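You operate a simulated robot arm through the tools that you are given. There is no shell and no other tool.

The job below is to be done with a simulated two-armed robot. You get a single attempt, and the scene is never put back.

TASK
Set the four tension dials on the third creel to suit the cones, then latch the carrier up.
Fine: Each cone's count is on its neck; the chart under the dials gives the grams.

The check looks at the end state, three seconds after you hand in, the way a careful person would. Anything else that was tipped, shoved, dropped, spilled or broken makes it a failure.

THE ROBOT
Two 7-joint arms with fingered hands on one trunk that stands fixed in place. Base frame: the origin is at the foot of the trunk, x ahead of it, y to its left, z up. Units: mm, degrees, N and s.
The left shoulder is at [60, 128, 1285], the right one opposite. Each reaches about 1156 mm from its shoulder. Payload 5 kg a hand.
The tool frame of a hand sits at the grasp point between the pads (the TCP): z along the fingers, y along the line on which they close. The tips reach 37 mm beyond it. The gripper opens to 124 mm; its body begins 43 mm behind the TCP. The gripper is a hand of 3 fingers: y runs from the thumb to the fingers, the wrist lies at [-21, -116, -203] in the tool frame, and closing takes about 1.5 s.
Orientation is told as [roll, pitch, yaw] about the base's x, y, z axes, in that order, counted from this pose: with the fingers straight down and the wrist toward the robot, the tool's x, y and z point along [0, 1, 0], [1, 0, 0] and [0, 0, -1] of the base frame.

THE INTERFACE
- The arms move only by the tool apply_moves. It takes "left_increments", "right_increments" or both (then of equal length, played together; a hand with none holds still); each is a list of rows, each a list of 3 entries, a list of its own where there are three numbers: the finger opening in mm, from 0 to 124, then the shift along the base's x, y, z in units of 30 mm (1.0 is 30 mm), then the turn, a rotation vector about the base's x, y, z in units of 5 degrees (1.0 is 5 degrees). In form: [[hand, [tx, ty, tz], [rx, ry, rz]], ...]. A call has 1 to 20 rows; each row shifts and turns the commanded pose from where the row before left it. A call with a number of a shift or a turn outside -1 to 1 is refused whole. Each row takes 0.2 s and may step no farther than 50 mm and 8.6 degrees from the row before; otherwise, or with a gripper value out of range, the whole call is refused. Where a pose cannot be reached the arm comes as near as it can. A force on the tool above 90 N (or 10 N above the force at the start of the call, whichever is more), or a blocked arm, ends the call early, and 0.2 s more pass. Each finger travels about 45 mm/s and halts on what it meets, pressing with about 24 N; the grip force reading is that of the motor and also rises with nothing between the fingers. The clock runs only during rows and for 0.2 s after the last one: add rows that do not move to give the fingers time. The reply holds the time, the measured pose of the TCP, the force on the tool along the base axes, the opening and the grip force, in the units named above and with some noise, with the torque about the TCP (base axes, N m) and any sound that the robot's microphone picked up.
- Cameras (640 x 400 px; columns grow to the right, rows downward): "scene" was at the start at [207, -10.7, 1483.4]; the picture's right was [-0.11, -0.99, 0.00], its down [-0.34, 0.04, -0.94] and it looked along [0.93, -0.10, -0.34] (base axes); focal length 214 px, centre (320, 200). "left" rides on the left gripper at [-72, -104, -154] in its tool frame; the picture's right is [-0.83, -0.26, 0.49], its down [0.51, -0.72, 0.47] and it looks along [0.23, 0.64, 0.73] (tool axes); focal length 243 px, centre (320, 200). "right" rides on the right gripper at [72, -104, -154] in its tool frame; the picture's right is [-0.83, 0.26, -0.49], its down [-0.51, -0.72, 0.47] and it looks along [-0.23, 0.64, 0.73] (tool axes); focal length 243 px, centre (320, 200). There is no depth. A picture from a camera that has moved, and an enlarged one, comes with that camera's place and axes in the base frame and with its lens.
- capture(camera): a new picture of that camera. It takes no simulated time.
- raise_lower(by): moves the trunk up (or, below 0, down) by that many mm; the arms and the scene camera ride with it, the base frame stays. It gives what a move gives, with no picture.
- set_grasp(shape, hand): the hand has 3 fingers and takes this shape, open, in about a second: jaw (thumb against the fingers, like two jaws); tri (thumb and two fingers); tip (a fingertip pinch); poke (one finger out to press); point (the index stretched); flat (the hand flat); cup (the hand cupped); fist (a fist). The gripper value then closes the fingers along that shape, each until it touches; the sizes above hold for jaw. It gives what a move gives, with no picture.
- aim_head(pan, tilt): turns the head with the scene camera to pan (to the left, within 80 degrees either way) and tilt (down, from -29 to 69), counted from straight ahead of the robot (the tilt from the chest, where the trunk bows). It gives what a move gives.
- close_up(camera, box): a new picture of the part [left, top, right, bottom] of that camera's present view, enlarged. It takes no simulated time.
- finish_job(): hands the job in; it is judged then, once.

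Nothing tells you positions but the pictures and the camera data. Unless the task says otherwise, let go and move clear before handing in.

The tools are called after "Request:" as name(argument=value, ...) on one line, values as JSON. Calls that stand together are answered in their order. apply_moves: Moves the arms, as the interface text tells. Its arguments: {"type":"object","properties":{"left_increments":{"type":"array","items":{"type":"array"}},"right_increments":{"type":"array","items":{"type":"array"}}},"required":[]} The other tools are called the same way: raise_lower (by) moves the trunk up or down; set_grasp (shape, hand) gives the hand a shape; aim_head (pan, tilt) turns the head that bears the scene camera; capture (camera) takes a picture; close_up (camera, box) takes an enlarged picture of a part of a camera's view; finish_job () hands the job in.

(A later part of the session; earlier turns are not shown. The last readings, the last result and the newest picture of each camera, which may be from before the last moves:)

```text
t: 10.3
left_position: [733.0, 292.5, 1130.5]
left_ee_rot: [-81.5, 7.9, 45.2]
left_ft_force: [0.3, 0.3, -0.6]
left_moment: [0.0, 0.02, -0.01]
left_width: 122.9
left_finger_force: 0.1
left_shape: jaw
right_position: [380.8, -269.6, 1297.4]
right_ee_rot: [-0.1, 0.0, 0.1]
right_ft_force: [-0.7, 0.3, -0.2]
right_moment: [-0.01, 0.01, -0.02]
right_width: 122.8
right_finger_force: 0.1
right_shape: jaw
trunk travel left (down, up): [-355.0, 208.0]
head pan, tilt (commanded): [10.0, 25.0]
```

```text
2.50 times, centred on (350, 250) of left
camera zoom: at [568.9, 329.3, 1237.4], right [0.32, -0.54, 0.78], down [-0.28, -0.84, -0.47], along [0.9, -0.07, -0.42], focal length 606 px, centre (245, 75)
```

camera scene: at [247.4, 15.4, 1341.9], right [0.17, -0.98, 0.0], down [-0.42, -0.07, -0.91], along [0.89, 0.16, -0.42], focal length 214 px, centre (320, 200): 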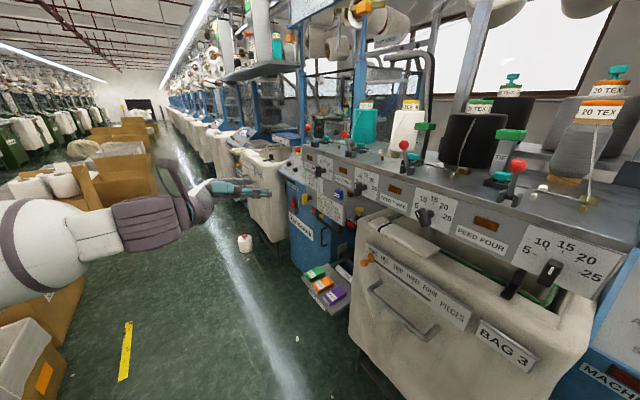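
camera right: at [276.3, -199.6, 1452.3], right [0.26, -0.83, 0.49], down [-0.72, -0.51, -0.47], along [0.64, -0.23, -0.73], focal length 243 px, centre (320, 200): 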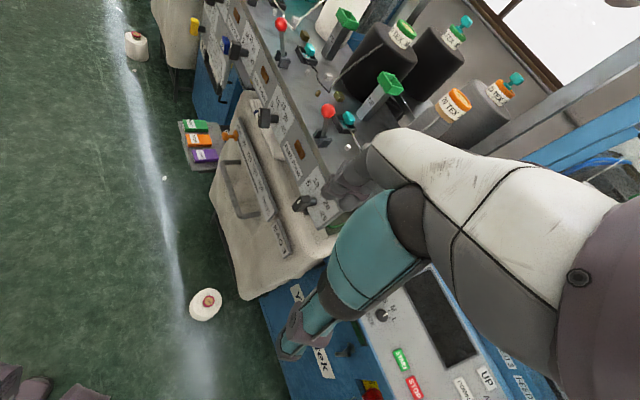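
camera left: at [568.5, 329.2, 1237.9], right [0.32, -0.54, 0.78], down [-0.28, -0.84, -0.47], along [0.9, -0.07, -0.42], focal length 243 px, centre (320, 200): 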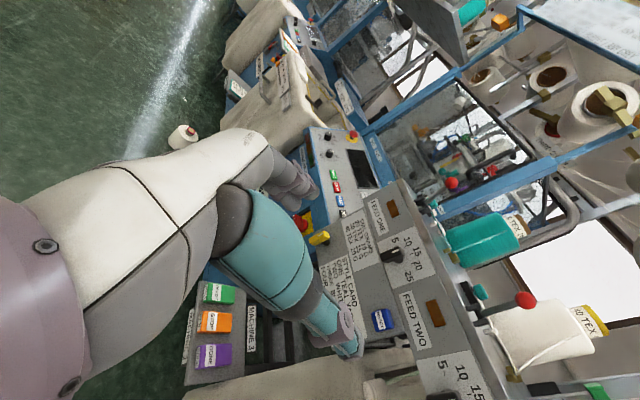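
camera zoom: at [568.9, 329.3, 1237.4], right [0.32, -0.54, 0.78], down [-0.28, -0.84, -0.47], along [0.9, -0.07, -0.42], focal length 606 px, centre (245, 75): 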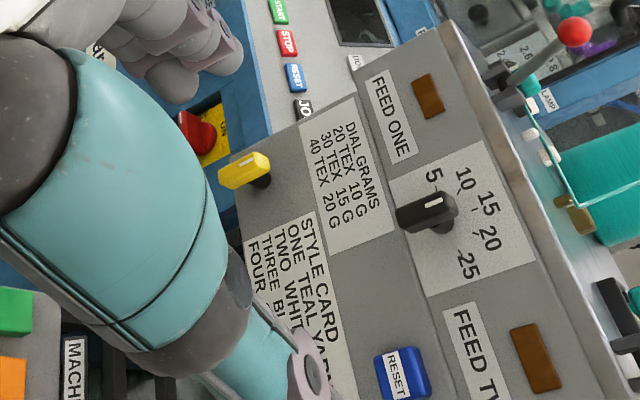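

Now the panel is seen flatter. I enlarge the dials, the plate with the bail, and the deck again.

Request:
close_up(camera="scene", box=[270, 140, 370, 240])

Request:
close_up(camera="scene", box=[295, 180, 355, 240])

Request:
close_up(camera="scene", box=[340, 155, 400, 215])

Request:
close_up(camera="scene", box=[400, 175, 480, 235])

Request:
close_up(camera="scene", box=[490, 210, 630, 320])

Request:
close_up(camera="scene", box=[340, 70, 440, 160])

Request:
close_up(camera="scene", box=[280, 40, 400, 160])

Request:
close_up(camera="left", box=[340, 60, 500, 180])

```text
4.00 times, centred on (320, 190) of scene
camera zoom: at [247.4, 15.4, 1341.9], right [0.17, -0.98, 0.0], down [-0.42, -0.07, -0.91], along [0.89, 0.16, -0.42], focal length 858 px, centre (320, 240)
```

zoom: 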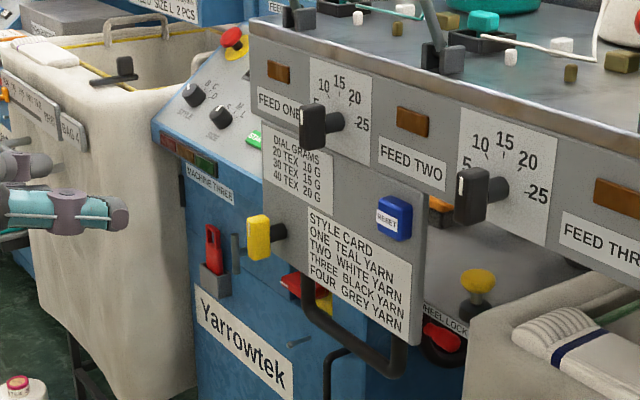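

```text
6.67 times, centred on (325, 210) of scene
camera zoom: at [247.4, 15.4, 1341.9], right [0.17, -0.98, 0.0], down [-0.42, -0.07, -0.91], along [0.89, 0.16, -0.42], focal length 1430 px, centre (287, 133)
```

zoom: 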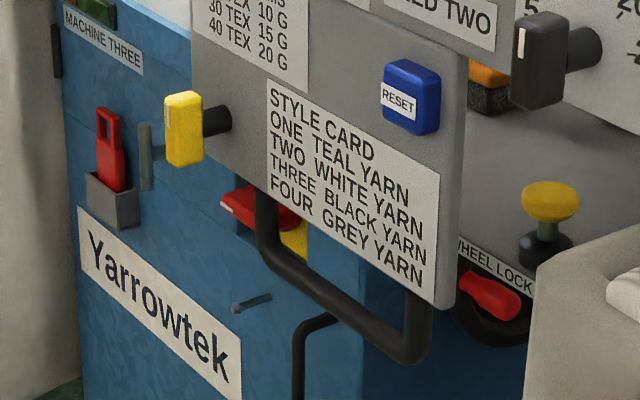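

```text
6.67 times, centred on (370, 185) of scene
camera zoom: at [247.4, 15.4, 1341.9], right [0.17, -0.98, 0.0], down [-0.42, -0.07, -0.91], along [0.89, 0.16, -0.42], focal length 1430 px, centre (-13, 300)
```

zoom: 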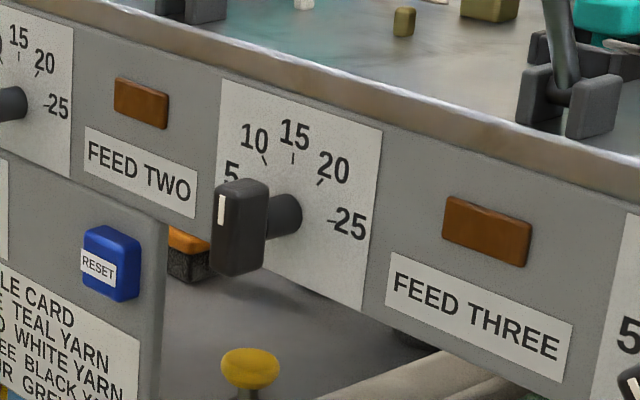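

```text
6.67 times, centred on (440, 205) of scene
camera zoom: at [247.4, 15.4, 1341.9], right [0.17, -0.98, 0.0], down [-0.42, -0.07, -0.91], along [0.89, 0.16, -0.42], focal length 1430 px, centre (-480, 167)
```

zoom: 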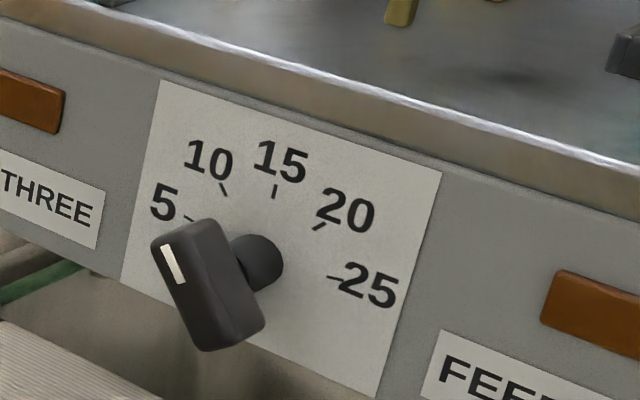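

```text
3.64 times, centred on (560, 265) of scene
camera zoom: at [247.4, 15.4, 1341.9], right [0.17, -0.98, 0.0], down [-0.42, -0.07, -0.91], along [0.89, 0.16, -0.42], focal length 780 px, centre (-553, -36)
```

zoom: 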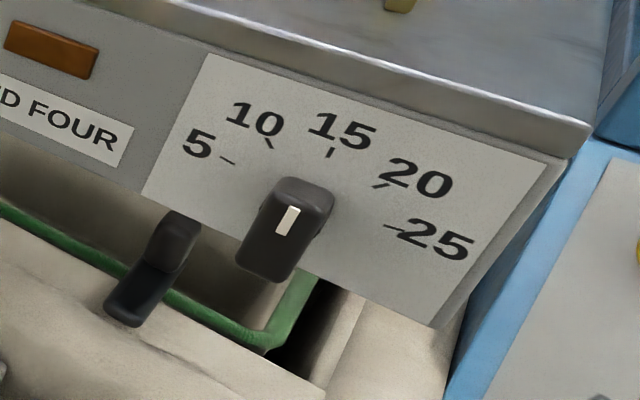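

```text
4.44 times, centred on (390, 115) of scene
camera zoom: at [247.4, 15.4, 1341.9], right [0.17, -0.98, 0.0], down [-0.42, -0.07, -0.91], along [0.89, 0.16, -0.42], focal length 953 px, centre (9, 578)
```

zoom: 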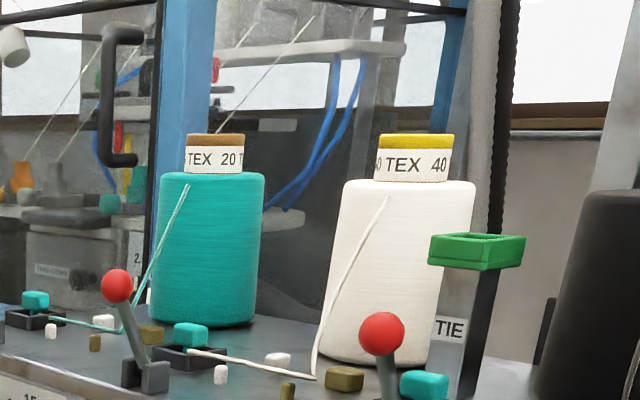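

```text
3.33 times, centred on (340, 100) of scene
camera zoom: at [247.4, 15.4, 1341.9], right [0.17, -0.98, 0.0], down [-0.42, -0.07, -0.91], along [0.89, 0.16, -0.42], focal length 715 px, centre (253, 533)
```

zoom: 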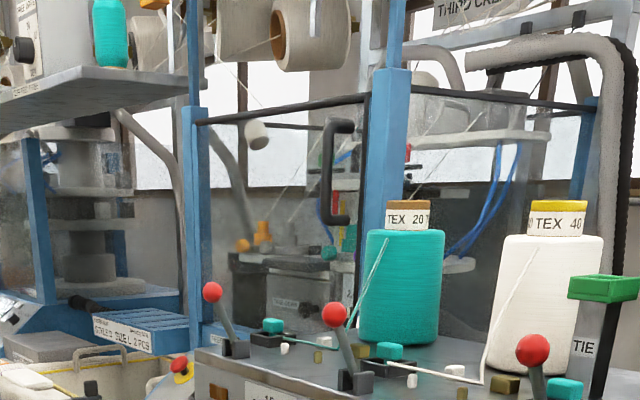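

```text
3.33 times, centred on (420, 120) of left
camera zoom: at [568.9, 329.3, 1237.4], right [0.32, -0.54, 0.78], down [-0.28, -0.84, -0.47], along [0.9, -0.07, -0.42], focal length 809 px, centre (-13, 467)
```

zoom: 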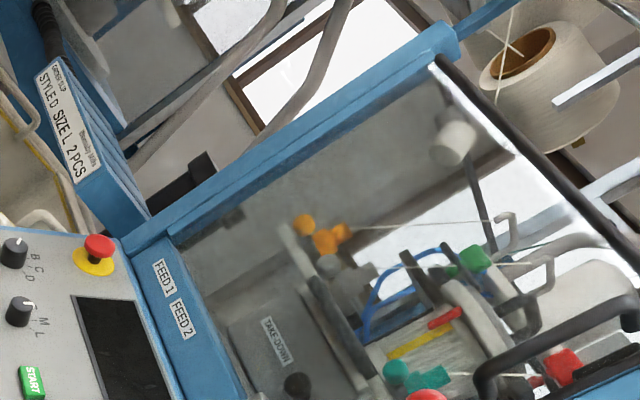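

The plate below the panel (chart, style card, yellow handle with white mark, black bail) looks like a movable piece; I need to see underneath and beside it. I lower the trunk further to look from a flatter angle.

Request:
raise_lower(by=-150)

Request:
aim_head(pan=5, tilt=15)

Request:
capture(camera="scene")

Request:
capture(camera="left")

Request:
capture(camera="right")

```text
t: 12.1
left_position: [732.1, 292.3, 981.0]
left_ee_rot: [-81.5, 8.0, 45.1]
left_ft_force: [-0.3, 0.2, 0.2]
left_moment: [0.03, 0.02, 0.01]
left_width: 123.1
left_finger_force: 0.1
left_shape: jaw
right_position: [379.9, -271.2, 1148.4]
right_ee_rot: [0.0, -0.1, -0.1]
right_ft_force: [-0.3, -0.7, 0.0]
right_moment: [0.01, 0.03, -0.04]
right_width: 123.2
right_finger_force: 0.0
right_shape: jaw
trunk travel left (down, up): [-205.0, 358.0]
head pan, tilt (commanded): [10.0, 25.0]
```

```text
t: 12.8
left_position: [732.3, 292.8, 980.4]
left_ee_rot: [-81.4, 8.1, 45.0]
left_ft_force: [0.9, -0.9, 0.9]
left_moment: [-0.03, 0.0, -0.02]
left_width: 123.1
left_finger_force: 0.2
left_shape: jaw
right_position: [379.5, -270.0, 1148.6]
right_ee_rot: [0.0, 0.0, 0.0]
right_ft_force: [0.0, -0.3, -0.7]
right_moment: [0.02, -0.01, 0.03]
right_width: 123.2
right_finger_force: 0.0
right_shape: jaw
trunk travel left (down, up): [-205.0, 358.0]
head pan, tilt (commanded): [5.0, 15.0]
```

```text
taken
camera scene: at [292.2, 7.6, 1200.7], right [0.09, -1.0, 0.0], down [-0.26, -0.02, -0.97], along [0.96, 0.08, -0.26], focal length 214 px, centre (320, 200)
```

scene: 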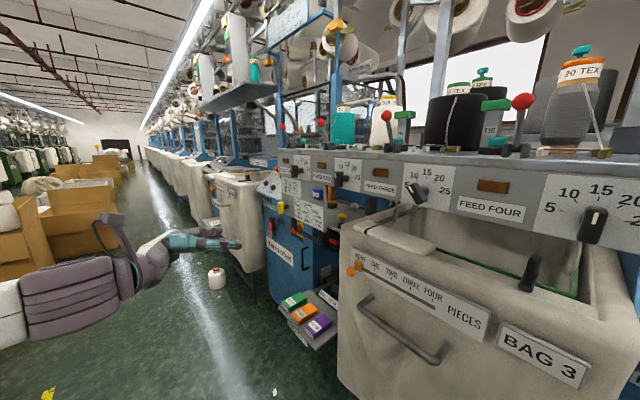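

```text
taken
camera left: at [569.5, 329.4, 1088.5], right [0.32, -0.54, 0.78], down [-0.28, -0.84, -0.47], along [0.9, -0.07, -0.42], focal length 243 px, centre (320, 200)
```

left: 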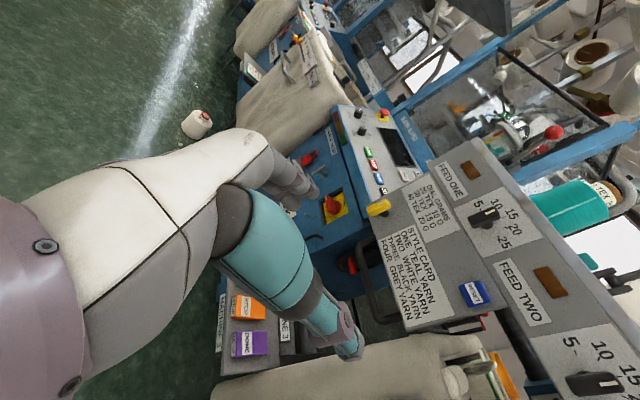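

```text
taken
camera right: at [277.0, -199.5, 1301.9], right [0.26, -0.83, 0.49], down [-0.72, -0.51, -0.47], along [0.64, -0.23, -0.73], focal length 243 px, centre (320, 200)
```

right: 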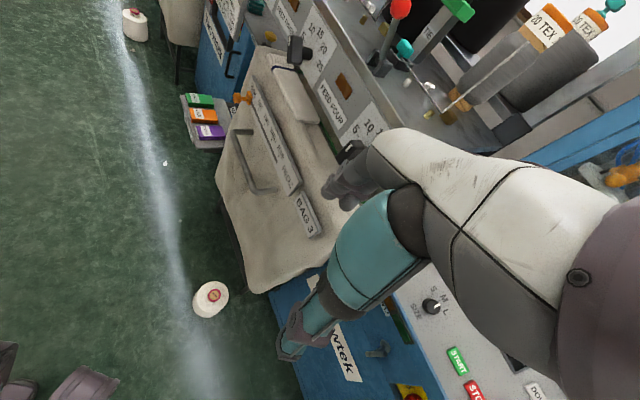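

I see more under the panel now. I enlarge the region around the plate, bail and whatever is behind it.

Request:
close_up(camera="scene", box=[255, 140, 355, 240])

Request:
close_up(camera="scene", box=[300, 180, 350, 230])

Request:
close_up(camera="scene", box=[265, 195, 345, 265])

Request:
close_up(camera="left", box=[330, 170, 490, 330])

Request:
close_up(camera="left", box=[440, 300, 640, 400])

Request:
close_up(camera="scene", box=[340, 160, 480, 280])

```text
4.00 times, centred on (305, 190) of scene
camera zoom: at [292.2, 7.6, 1200.7], right [0.09, -1.0, 0.0], down [-0.26, -0.02, -0.97], along [0.96, 0.08, -0.26], focal length 858 px, centre (380, 240)
```

zoom: 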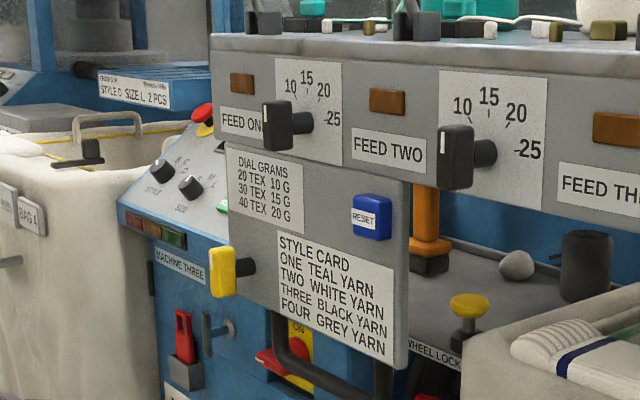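

```text
8.00 times, centred on (325, 205) of scene
camera zoom: at [292.2, 7.6, 1200.7], right [0.09, -1.0, 0.0], down [-0.26, -0.02, -0.97], along [0.96, 0.08, -0.26], focal length 1716 px, centre (280, 160)
```

zoom: 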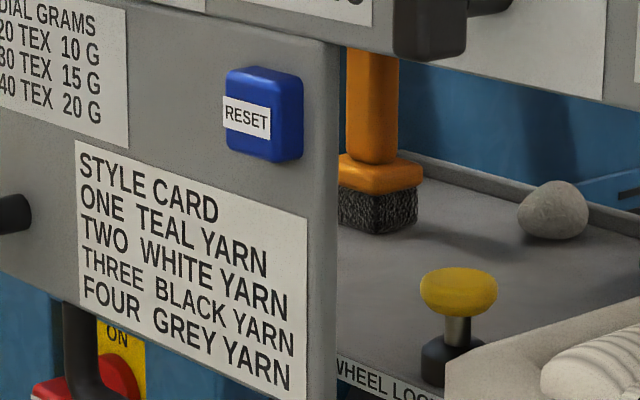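

```text
5.71 times, centred on (305, 230) of scene
camera zoom: at [292.2, 7.6, 1200.7], right [0.09, -1.0, 0.0], down [-0.26, -0.02, -0.97], along [0.96, 0.08, -0.26], focal length 1226 px, centre (406, 29)
```

zoom: 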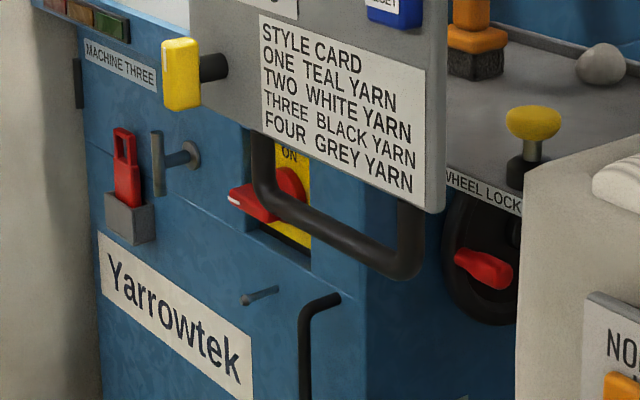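

```text
2.50 times, centred on (410, 250) of left
camera zoom: at [569.5, 329.4, 1088.5], right [0.32, -0.54, 0.78], down [-0.28, -0.84, -0.47], along [0.9, -0.07, -0.42], focal length 606 px, centre (95, 75)
```

zoom: 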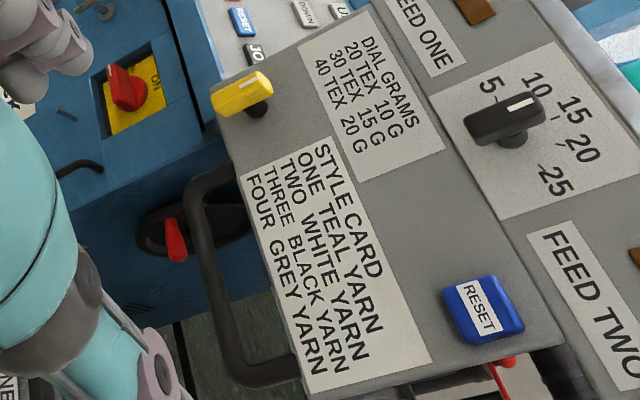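

```text
3.20 times, centred on (540, 350) of left
camera zoom: at [569.5, 329.4, 1088.5], right [0.32, -0.54, 0.78], down [-0.28, -0.84, -0.47], along [0.9, -0.07, -0.42], focal length 776 px, centre (-384, -280)
```

zoom: 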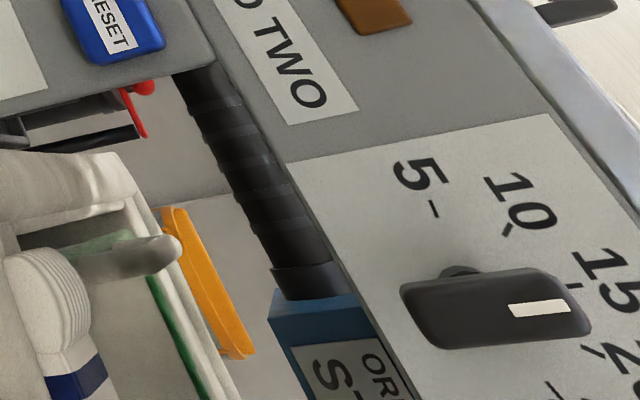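

```text
3.33 times, centred on (410, 220) of scene
camera zoom: at [292.2, 7.6, 1200.7], right [0.09, -1.0, 0.0], down [-0.26, -0.02, -0.97], along [0.96, 0.08, -0.26], focal length 715 px, centre (20, 133)
```

zoom: 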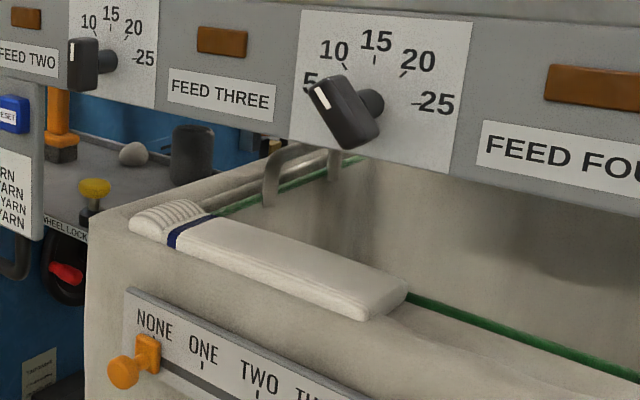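

From two views I place dial fronts one at about [967,150,1114] and two at [824,6,1113], with dial numbers spaced 45° apart (15 straight up). I need finer views of the knob shape and of the panel depth before gripping.

Request:
close_up(camera="scene", box=[305, 150, 345, 175])

Request:
close_up(camera="scene", box=[275, 155, 315, 180])

Request:
close_up(camera="left", box=[455, 190, 535, 240])

Request:
close_up(camera="left", box=[560, 350, 640, 400])

Request:
close_up(camera="left", box=[350, 180, 430, 230])

Request:
close_up(camera="scene", box=[300, 195, 340, 220])

Request:
close_up(camera="scene", box=[500, 160, 640, 310])

```text
16.00 times, centred on (325, 162) of scene
camera zoom: at [292.2, 7.6, 1200.7], right [0.09, -1.0, 0.0], down [-0.26, -0.02, -0.97], along [0.96, 0.08, -0.26], focal length 3432 px, centre (240, 800)
```

zoom: 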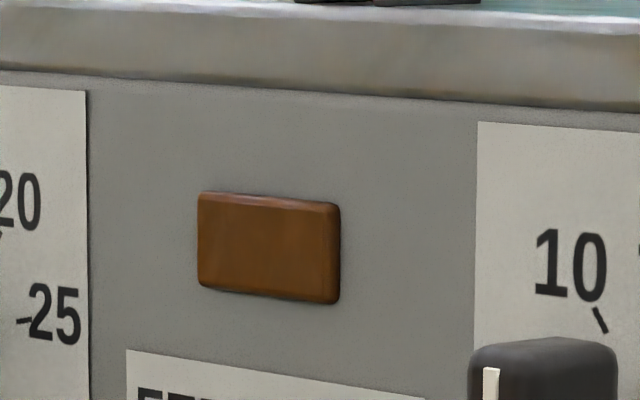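

```text
16.00 times, centred on (295, 168) of scene
camera zoom: at [292.2, 7.6, 1200.7], right [0.09, -1.0, 0.0], down [-0.26, -0.02, -0.97], along [0.96, 0.08, -0.26], focal length 3432 px, centre (720, 720)
```

zoom: 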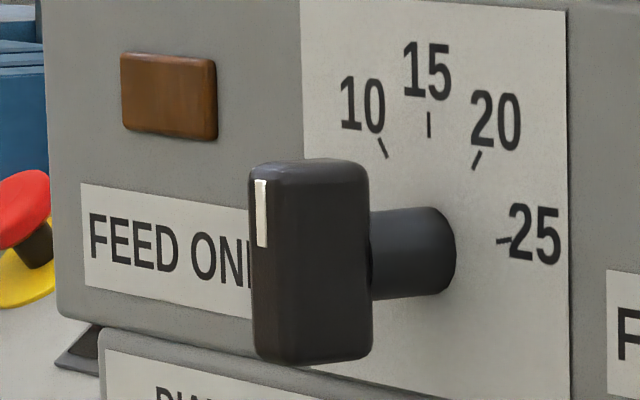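

```text
8.00 times, centred on (495, 215) of left
camera zoom: at [569.5, 329.4, 1088.5], right [0.32, -0.54, 0.78], down [-0.28, -0.84, -0.47], along [0.9, -0.07, -0.42], focal length 1941 px, centre (-1080, 80)
```

zoom: 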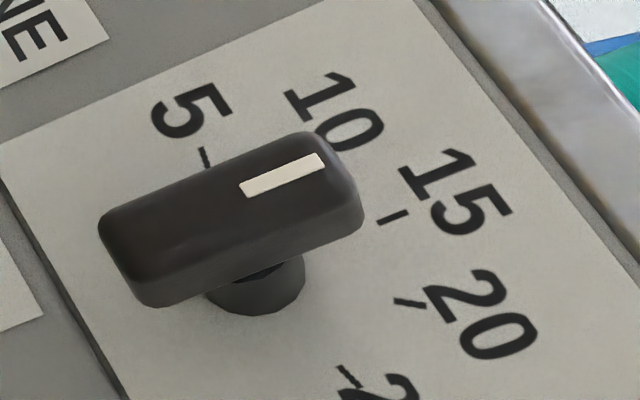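

```text
8.00 times, centred on (600, 375) of left
camera zoom: at [569.5, 329.4, 1088.5], right [0.32, -0.54, 0.78], down [-0.28, -0.84, -0.47], along [0.9, -0.07, -0.42], focal length 1941 px, centre (-1920, -1200)
```

zoom: 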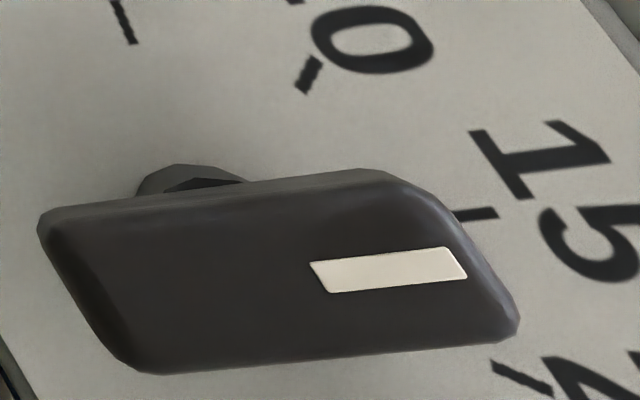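

```text
8.00 times, centred on (390, 205) of left
camera zoom: at [569.5, 329.4, 1088.5], right [0.32, -0.54, 0.78], down [-0.28, -0.84, -0.47], along [0.9, -0.07, -0.42], focal length 1941 px, centre (-240, 160)
```

zoom: 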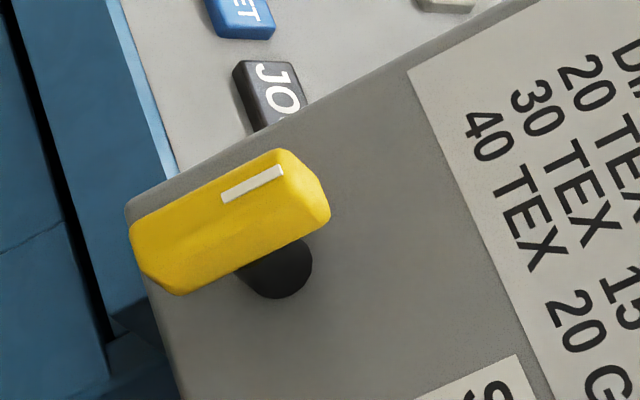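

```text
16.00 times, centred on (320, 208) of scene
camera zoom: at [292.2, 7.6, 1200.7], right [0.09, -1.0, 0.0], down [-0.26, -0.02, -0.97], along [0.96, 0.08, -0.26], focal length 3432 px, centre (320, 80)
```

zoom: 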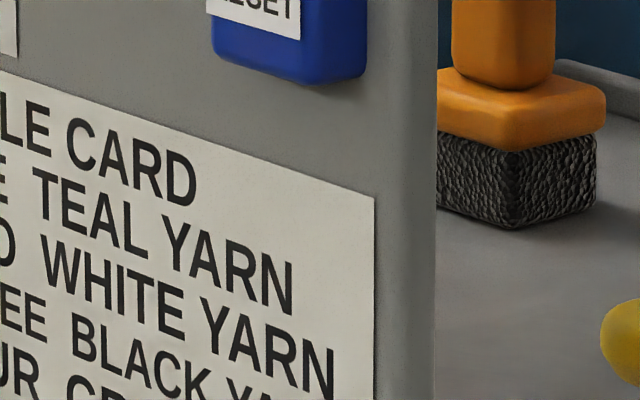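

```text
2.67 times, centred on (570, 235) of scene
camera zoom: at [292.2, 7.6, 1200.7], right [0.09, -1.0, 0.0], down [-0.26, -0.02, -0.97], along [0.96, 0.08, -0.26], focal length 572 px, centre (-347, 107)
```

zoom: 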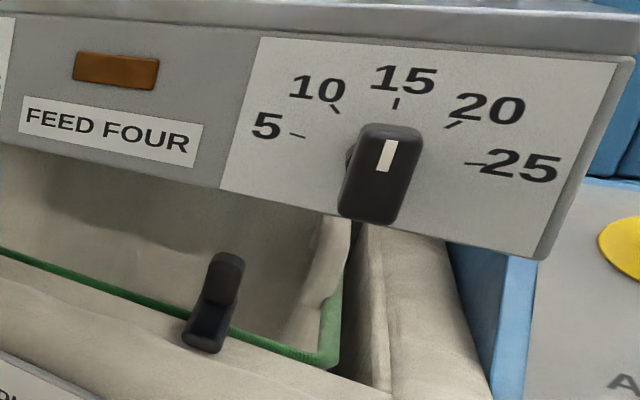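

The knobs are about 14 mm wide bars, 39 tall and 22 deep, with their front 40 mm off the panel; front centres run from [960,157,1113] (one) to about [543,-275,1113] (four). The yellow handle on the plate has its front at about [1029,225,969] and the bail bar lies at z≈892; I still look for any "carrier" label on the console and machine.

Request:
close_up(camera="left", box=[330, 90, 430, 190])

Request:
close_up(camera="left", box=[400, 20, 560, 150])

Request:
close_up(camera="scene", box=[250, 90, 350, 160])

Request:
close_up(camera="scene", box=[330, 90, 430, 160])

Request:
close_up(camera="scene", box=[380, 60, 640, 170])

Request:
close_up(camera="right", box=[360, 230, 560, 400])

```text
4.00 times, centred on (380, 140) of left
camera zoom: at [569.5, 329.4, 1088.5], right [0.32, -0.54, 0.78], down [-0.28, -0.84, -0.47], along [0.9, -0.07, -0.42], focal length 970 px, centre (80, 440)
```

zoom: 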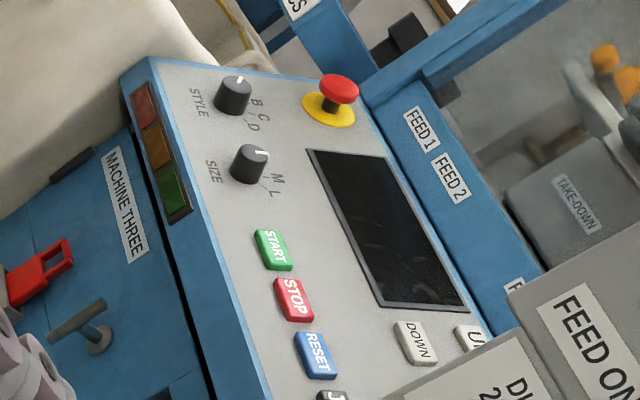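

```text
3.08 times, centred on (480, 85) of left
camera zoom: at [569.5, 329.4, 1088.5], right [0.32, -0.54, 0.78], down [-0.28, -0.84, -0.47], along [0.9, -0.07, -0.42], focal length 746 px, centre (-172, 554)
```

zoom: 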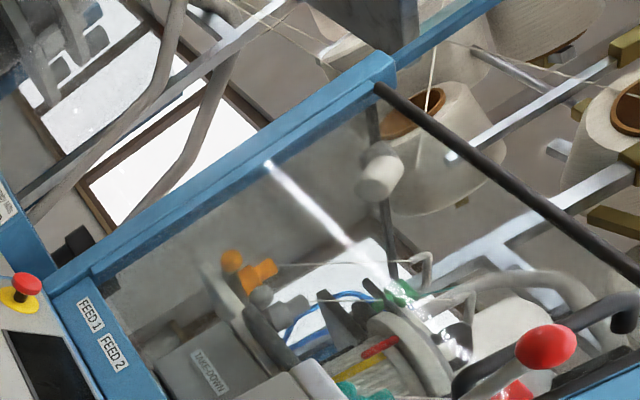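

```text
5.71 times, centred on (300, 125) of scene
camera zoom: at [292.2, 7.6, 1200.7], right [0.09, -1.0, 0.0], down [-0.26, -0.02, -0.97], along [0.96, 0.08, -0.26], focal length 1226 px, centre (434, 629)
```

zoom: 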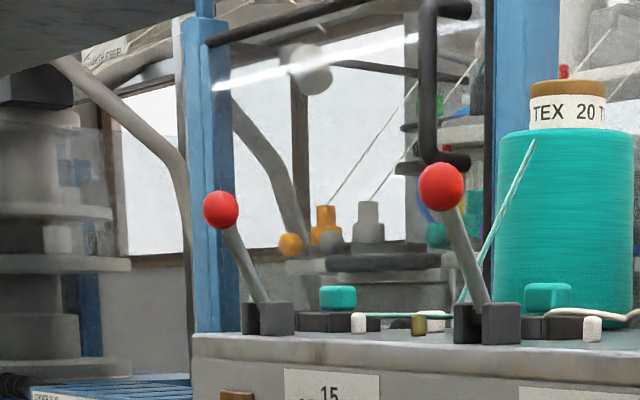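

```text
5.71 times, centred on (380, 125) of scene
camera zoom: at [292.2, 7.6, 1200.7], right [0.09, -1.0, 0.0], down [-0.26, -0.02, -0.97], along [0.96, 0.08, -0.26], focal length 1226 px, centre (-23, 629)
```

zoom: 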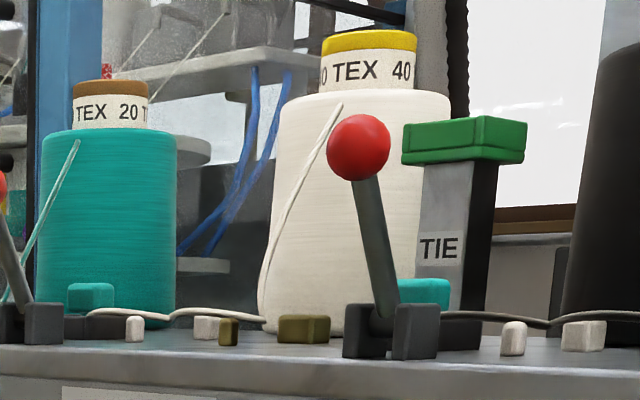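

```text
2.46 times, centred on (510, 115) of scene
camera zoom: at [292.2, 7.6, 1200.7], right [0.09, -1.0, 0.0], down [-0.26, -0.02, -0.97], along [0.96, 0.08, -0.26], focal length 528 px, centre (-148, 409)
```

zoom: 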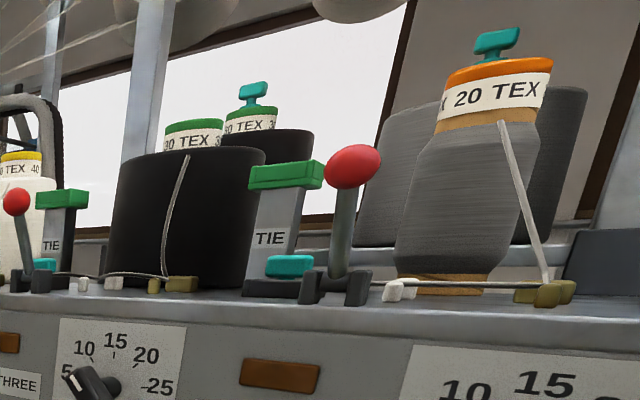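

```text
2.35 times, centred on (460, 315) of right
camera zoom: at [277.0, -199.5, 1301.9], right [0.26, -0.83, 0.49], down [-0.72, -0.51, -0.47], along [0.64, -0.23, -0.73], focal length 571 px, centre (-9, -71)
```

zoom: 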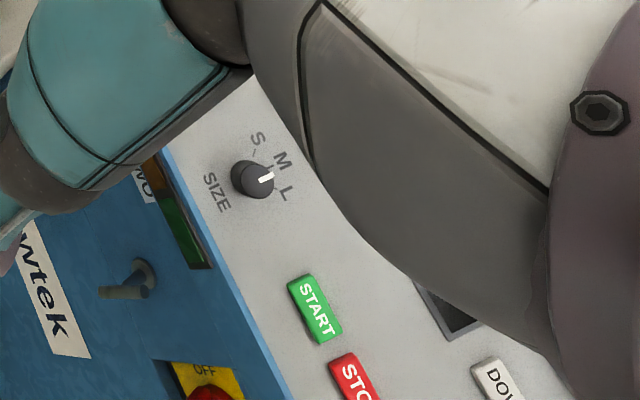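

No carrier label appears elsewhere; the plate with bail and yellow turn-handle is the likeliest carrier and latch, which I will test after the dials. Now I bring the left hand to a pre-grasp in front of dial one, about 50 mm of clearance from the fingertips to the knob.

Request:
apply_moves(left_increments=[[123, [0.543, -0.242, 0.442], [-0.007, -0.233, 0.03]], [123, [0.543, -0.242, 0.442], [-0.007, -0.233, 0.03]], [123, [0.543, -0.242, 0.442], [-0.007, -0.233, 0.03]], [123, [0.543, -0.242, 0.442], [-0.007, -0.233, 0.03]], [123, [0.543, -0.242, 0.442], [-0.007, -0.233, 0.03]], [123, [0.543, -0.242, 0.442], [-0.007, -0.233, 0.03]], [123, [0.543, -0.242, 0.442], [-0.007, -0.233, 0.03]], [123, [0.543, -0.242, 0.442], [-0.007, -0.233, 0.03]], [123, [0.543, -0.242, 0.442], [-0.007, -0.233, 0.03]], [123, [0.543, -0.242, 0.442], [-0.007, -0.233, 0.03]]])

Request:
capture(camera="left")

Request:
capture(camera="scene")

```text
t: 15.0
left_position: [888.8, 229.7, 1111.9]
left_ee_rot: [-89.8, 0.5, 45.7]
left_ft_force: [-0.5, 0.0, -0.1]
left_moment: [0.01, 0.02, 0.02]
left_width: 123.1
left_finger_force: 0.1
left_shape: jaw
left hand out of reach, approached as far as the arm can: row 10
right_position: [379.5, -270.0, 1147.6]
right_ee_rot: [-0.1, 0.0, 0.0]
right_ft_force: [0.2, 0.8, 0.6]
right_moment: [-0.03, -0.01, 0.05]
right_width: 123.3
right_finger_force: 0.1
right_shape: jaw
trunk travel left (down, up): [-205.0, 358.0]
head pan, tilt (commanded): [5.0, 15.0]
```

```text
taken
camera left: at [707.3, 262.2, 1185.9], right [0.18, -0.53, 0.83], down [-0.17, -0.85, -0.5], along [0.97, -0.05, -0.24], focal length 243 px, centre (320, 200)
```

left: 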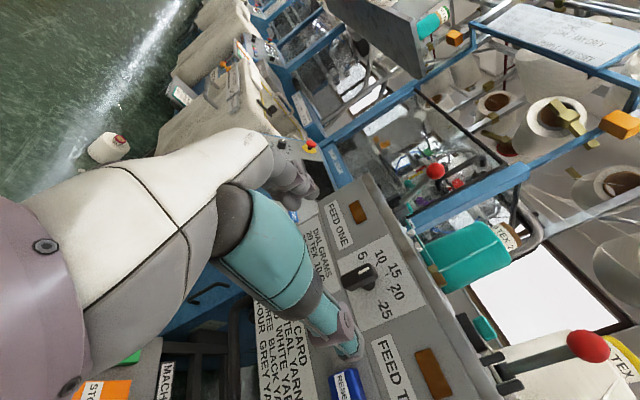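

```text
taken
camera scene: at [291.8, 7.9, 1200.8], right [0.09, -1.0, 0.0], down [-0.26, -0.02, -0.97], along [0.96, 0.08, -0.26], focal length 214 px, centre (320, 200)
```

scene: 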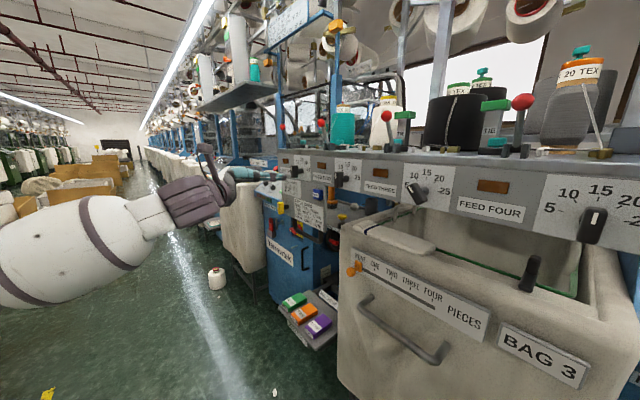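

The pose is just at the arm's limit here. I test which way the limit lies, by creeping 30 mm toward the dial (still about 25 mm clear).

Request:
apply_moves(left_increments=[[123, [0.36, -0.35, 0], [0, 0, 0]], [123, [0.36, -0.35, 0], [0, 0, 0]]])

```text
t: 15.6
left_position: [911.8, 210.0, 1116.4]
left_ee_rot: [-89.5, 0.4, 45.9]
left_ft_force: [0.0, 0.3, 1.0]
left_moment: [-0.03, 0.0, 0.04]
left_width: 123.4
left_finger_force: 0.1
left_shape: jaw
left hand out of reach, approached as far as the arm can: row 2
right_position: [379.4, -270.5, 1147.8]
right_ee_rot: [0.0, 0.0, 0.0]
right_ft_force: [-0.4, -0.1, 0.2]
right_moment: [0.01, 0.02, 0.05]
right_width: 123.3
right_finger_force: 0.1
right_shape: jaw
trunk travel left (down, up): [-205.0, 358.0]
head pan, tilt (commanded): [5.0, 15.0]
```

The arm reaches to within about 10 mm and drifts upward, so a lower trunk should help. I lower it 80 mm and raise the hand by the same.

Request:
raise_lower(by=-80)

Request:
apply_moves(left_increments=[[123, [0, 0, 0.9], [0, 0, 0]], [123, [0, 0, 0.9], [0, 0, 0]], [123, [0, 0, 0.8], [0, 0, 0]], [123, [0, 0, 0], [0, 0, 0]]])

```text
t: 16.8
left_position: [909.9, 209.7, 1037.8]
left_ee_rot: [-90.1, 0.2, 46.0]
left_ft_force: [-0.6, 0.4, -0.5]
left_moment: [0.03, -0.01, 0.0]
left_width: 123.3
left_finger_force: 0.0
left_shape: jaw
right_position: [380.1, -270.9, 1068.1]
right_ee_rot: [0.0, -0.1, 0.0]
right_ft_force: [0.9, 0.9, 0.7]
right_moment: [-0.01, -0.01, -0.04]
right_width: 123.0
right_finger_force: 0.0
right_shape: jaw
trunk travel left (down, up): [-125.0, 438.0]
head pan, tilt (commanded): [5.0, 15.0]
```

```text
t: 17.8
left_position: [912.9, 211.0, 1114.3]
left_ee_rot: [-90.0, 0.3, 46.1]
left_ft_force: [-0.2, -0.4, 0.2]
left_moment: [-0.01, -0.03, -0.03]
left_width: 123.5
left_finger_force: 0.2
left_shape: jaw
right_position: [381.0, -270.7, 1067.6]
right_ee_rot: [0.0, 0.0, 0.1]
right_ft_force: [-0.1, 0.2, 0.7]
right_moment: [0.0, 0.0, 0.0]
right_width: 122.8
right_finger_force: 0.1
right_shape: jaw
trunk travel left (down, up): [-125.0, 438.0]
head pan, tilt (commanded): [5.0, 15.0]
```

Now within reach at [913,211,1114], squared to the panel. I check alignment of the open jaw with the knob before going in.

Request:
close_up(camera="left", box=[220, 120, 460, 400])

Request:
close_up(camera="scene", box=[220, 120, 340, 200])

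Request:
capture(camera="scene")

```text
1.43 times, centred on (340, 260) of left
camera zoom: at [729.3, 242.5, 1187.7], right [0.17, -0.53, 0.83], down [-0.16, -0.85, -0.5], along [0.97, -0.05, -0.23], focal length 347 px, centre (291, 114)
```

zoom: 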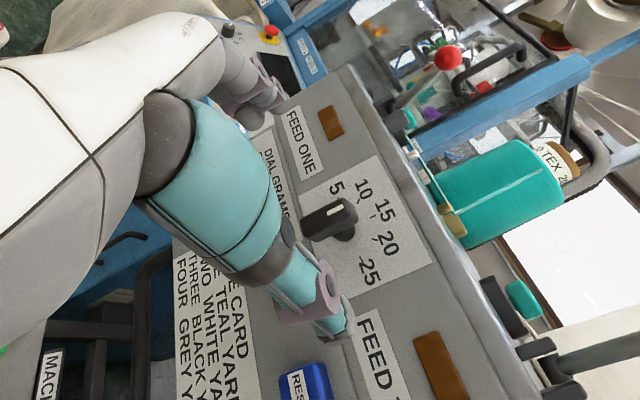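

```text
5.00 times, centred on (280, 160) of scene
camera zoom: at [324.2, 7.9, 1104.9], right [0.09, -1.0, 0.0], down [-0.26, -0.02, -0.97], along [0.96, 0.08, -0.26], focal length 1072 px, centre (520, 400)
```

zoom: 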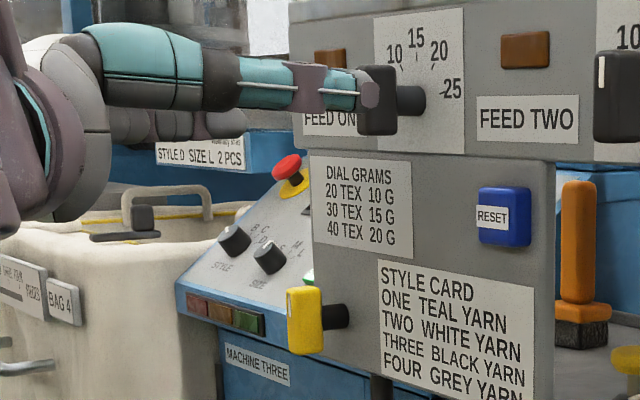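

```text
taken
camera scene: at [324.2, 7.9, 1104.9], right [0.09, -1.0, 0.0], down [-0.26, -0.02, -0.97], along [0.96, 0.08, -0.26], focal length 214 px, centre (320, 200)
```

scene: 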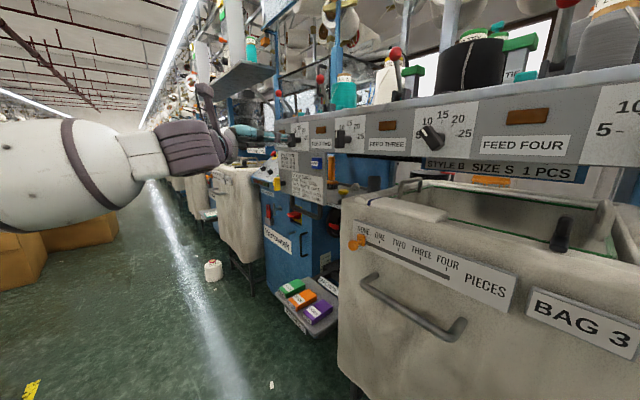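

The knob sits centred between the fingers within a few millimetres. I move in about 64 mm so the tips straddle the knob bar but stay some 12 mm off the panel, then close.

Request:
apply_moves(left_increments=[[123, [0.344, -0.403, -0.01], [0, 0, 0]], [123, [0.344, -0.403, -0.01], [0, 0, 0]], [123, [0.344, -0.403, -0.01], [0, 0, 0]], [123, [0.344, -0.403, -0.01], [0, 0, 0]], [123, [0, 0, 0], [0, 0, 0]]])

Request:
capture(camera="left")

Request:
close_up(camera="scene", box=[220, 110, 340, 190])

```text
t: 19.0
left_position: [952.0, 162.1, 1114.1]
left_ee_rot: [-90.1, 0.2, 46.0]
left_ft_force: [-0.3, 0.1, -0.1]
left_moment: [0.0, 0.0, 0.04]
left_width: 123.0
left_finger_force: 0.1
left_shape: jaw
right_position: [380.9, -269.6, 1069.0]
right_ee_rot: [0.0, 0.2, 0.1]
right_ft_force: [-0.2, -0.3, -0.1]
right_moment: [0.02, 0.0, 0.02]
right_width: 123.0
right_finger_force: 0.0
right_shape: jaw
trunk travel left (down, up): [-125.0, 438.0]
head pan, tilt (commanded): [5.0, 15.0]
```

```text
taken
camera left: at [769.2, 194.3, 1186.9], right [0.17, -0.53, 0.83], down [-0.16, -0.85, -0.5], along [0.97, -0.05, -0.23], focal length 243 px, centre (320, 200)
```

left: 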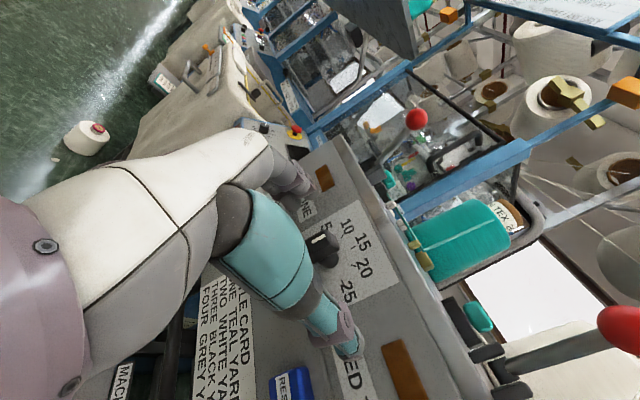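

```text
5.00 times, centred on (280, 150) of scene
camera zoom: at [323.5, 7.8, 1105.2], right [0.09, -1.0, 0.0], down [-0.26, -0.02, -0.97], along [0.96, 0.08, -0.26], focal length 1072 px, centre (520, 450)
```

zoom: 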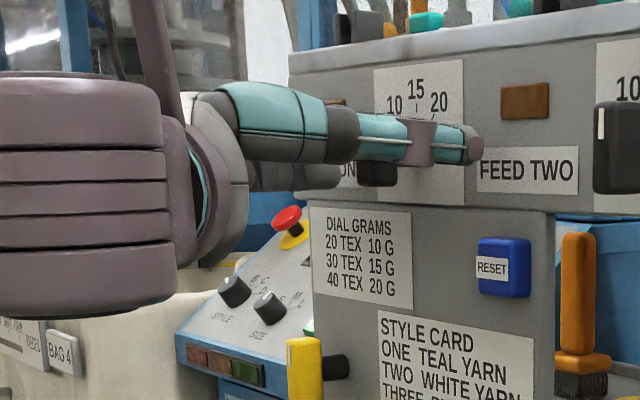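

The jaw straddles the knob with no contact force. I close the fingers on it.

Request:
apply_moves(left_increments=[[60, [0, 0, 0], [0, 0, 0]], [40, [0, 0, 0], [0, 0, 0]], [25, [0, 0, 0], [0, 0, 0]], [12, [0, 0, 0], [0, 0, 0]], [5, [0, 0, 0], [0, 0, 0]], [5, [0, 0, 0], [0, 0, 0]], [5, [0, 0, 0], [0, 0, 0]], [5, [0, 0, 0], [0, 0, 0]]])

Request:
close_up(camera="left", box=[220, 150, 420, 380])

Request:
close_up(camera="scene", box=[250, 110, 340, 170])

```text
t: 20.8
left_position: [951.6, 161.5, 1114.9]
left_ee_rot: [-90.2, 0.3, 46.1]
left_ft_force: [1.5, 1.8, 2.4]
left_moment: [0.02, 0.01, 0.1]
left_width: 10.2
left_finger_force: 23.9
left_shape: jaw
right_position: [380.0, -270.1, 1069.3]
right_ee_rot: [0.0, 0.0, 0.0]
right_ft_force: [0.5, -0.3, 0.0]
right_moment: [0.0, -0.01, 0.01]
right_width: 123.2
right_finger_force: 0.1
right_shape: jaw
trunk travel left (down, up): [-125.0, 438.0]
head pan, tilt (commanded): [5.0, 15.0]
```

```text
1.74 times, centred on (320, 265) of left
camera zoom: at [769.5, 194.6, 1186.6], right [0.17, -0.53, 0.83], down [-0.16, -0.85, -0.5], along [0.97, -0.05, -0.23], focal length 422 px, centre (320, 87)
```

zoom: 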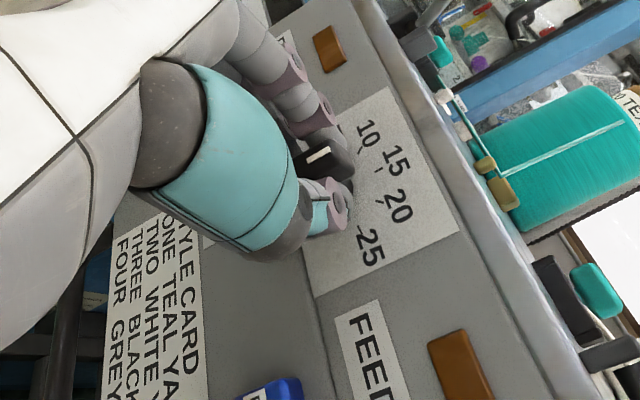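

```text
6.67 times, centred on (295, 140) of scene
camera zoom: at [323.9, 7.9, 1105.1], right [0.09, -1.0, 0.0], down [-0.26, -0.02, -0.97], along [0.96, 0.08, -0.26], focal length 1430 px, centre (487, 600)
```

zoom: 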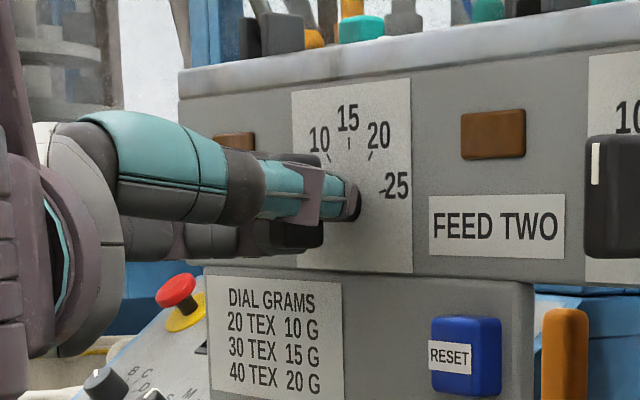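

The knob bar is gripped (10 mm, 24 N). I turn it counter-clockwise about the panel axis, 20° first, and check.

Request:
apply_moves(left_increments=[[3, [0, 0, 0], [-0.719, 0.695, 0]], [3, [0, 0, 0], [-0.719, 0.695, 0]], [3, [0, 0, 0], [-0.719, 0.695, 0]], [3, [0, 0, 0], [-0.719, 0.695, 0]]])

Request:
close_up(camera="left", box=[220, 150, 420, 380])

Request:
close_up(camera="scene", box=[250, 110, 340, 170])

```text
t: 21.8
left_position: [952.9, 162.3, 1114.0]
left_ee_rot: [-90.1, 20.3, 46.1]
left_ft_force: [1.9, 6.9, 1.7]
left_moment: [-0.02, -0.06, 0.18]
left_width: 10.0
left_finger_force: 24.1
left_shape: jaw
right_position: [380.8, -269.2, 1069.1]
right_ee_rot: [0.0, 0.0, 0.0]
right_ft_force: [0.4, 0.0, 0.0]
right_moment: [-0.03, -0.01, 0.01]
right_width: 123.0
right_finger_force: 0.1
right_shape: jaw
trunk travel left (down, up): [-125.0, 438.0]
head pan, tilt (commanded): [5.0, 15.0]
```

```text
1.74 times, centred on (320, 265) of left
camera zoom: at [791.6, 217.4, 1218.3], right [0.38, -0.31, 0.87], down [-0.25, -0.94, -0.23], along [0.89, -0.13, -0.44], focal length 422 px, centre (320, 87)
```

zoom: 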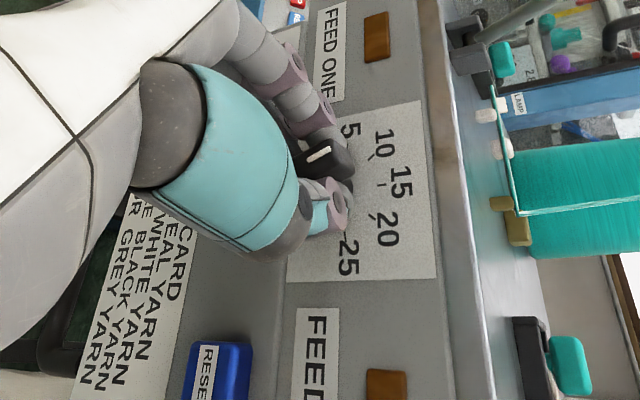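

```text
6.67 times, centred on (295, 140) of scene
camera zoom: at [323.8, 8.3, 1105.1], right [0.09, -1.0, 0.0], down [-0.26, -0.02, -0.97], along [0.96, 0.08, -0.26], focal length 1430 px, centre (487, 600)
```

zoom: 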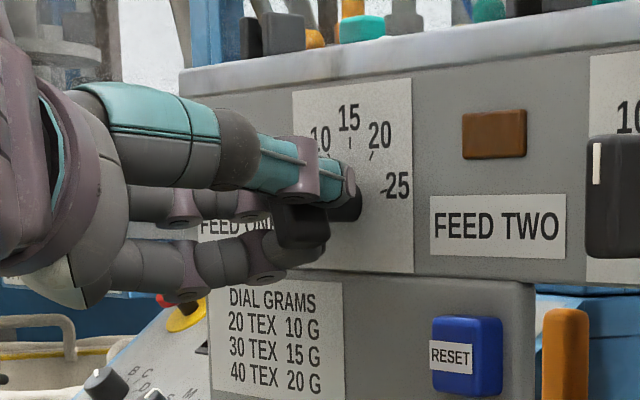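

The knob follows the hand. I turn the remaining 25°.

Request:
apply_moves(left_increments=[[3, [0, 0, 0], [-0.719, 0.695, 0]], [3, [0, 0, 0], [-0.719, 0.695, 0]], [3, [0, 0, 0], [-0.719, 0.695, 0]], [3, [0, 0, 0], [-0.719, 0.695, 0]], [3, [0, 0, 0], [-0.719, 0.695, 0]], [3, [0, 0, 0], [0, 0, 0]]])

Request:
close_up(camera="left", box=[220, 150, 420, 380])

Request:
close_up(camera="scene", box=[250, 110, 340, 170])

```text
t: 23.2
left_position: [953.3, 162.2, 1116.0]
left_ee_rot: [-90.1, 45.3, 46.0]
left_ft_force: [6.9, 11.5, 4.3]
left_moment: [-0.03, -0.09, 0.39]
left_width: 10.3
left_finger_force: 23.5
left_shape: jaw
right_position: [380.1, -270.1, 1068.4]
right_ee_rot: [0.0, -0.1, 0.0]
right_ft_force: [0.6, -0.3, -0.2]
right_moment: [0.0, -0.01, 0.02]
right_width: 123.2
right_finger_force: 0.1
right_shape: jaw
trunk travel left (down, up): [-125.0, 438.0]
head pan, tilt (commanded): [5.0, 15.0]
```

```text
1.74 times, centred on (320, 265) of left
camera zoom: at [827.1, 254.3, 1239.1], right [0.63, -0.05, 0.77], down [-0.26, -0.95, 0.16], along [0.73, -0.3, -0.62], focal length 422 px, centre (320, 87)
```

zoom: 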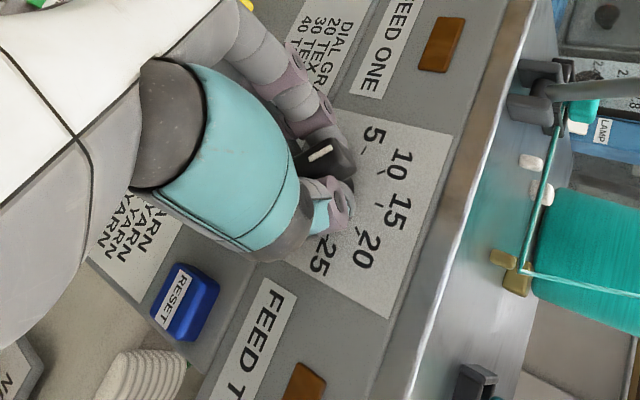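

```text
6.67 times, centred on (295, 140) of scene
camera zoom: at [324.2, 8.8, 1105.0], right [0.09, -1.0, 0.0], down [-0.26, -0.02, -0.97], along [0.96, 0.08, -0.26], focal length 1430 px, centre (487, 600)
```

zoom: 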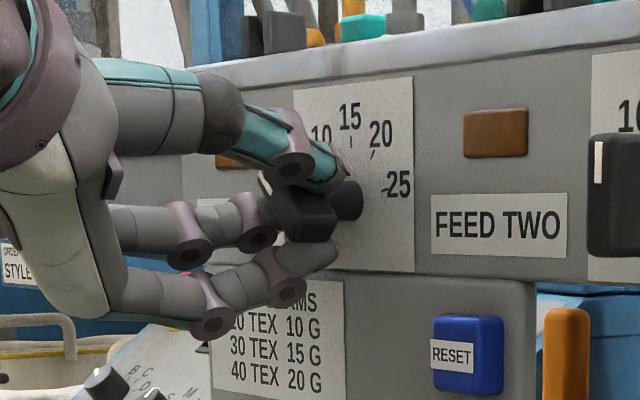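

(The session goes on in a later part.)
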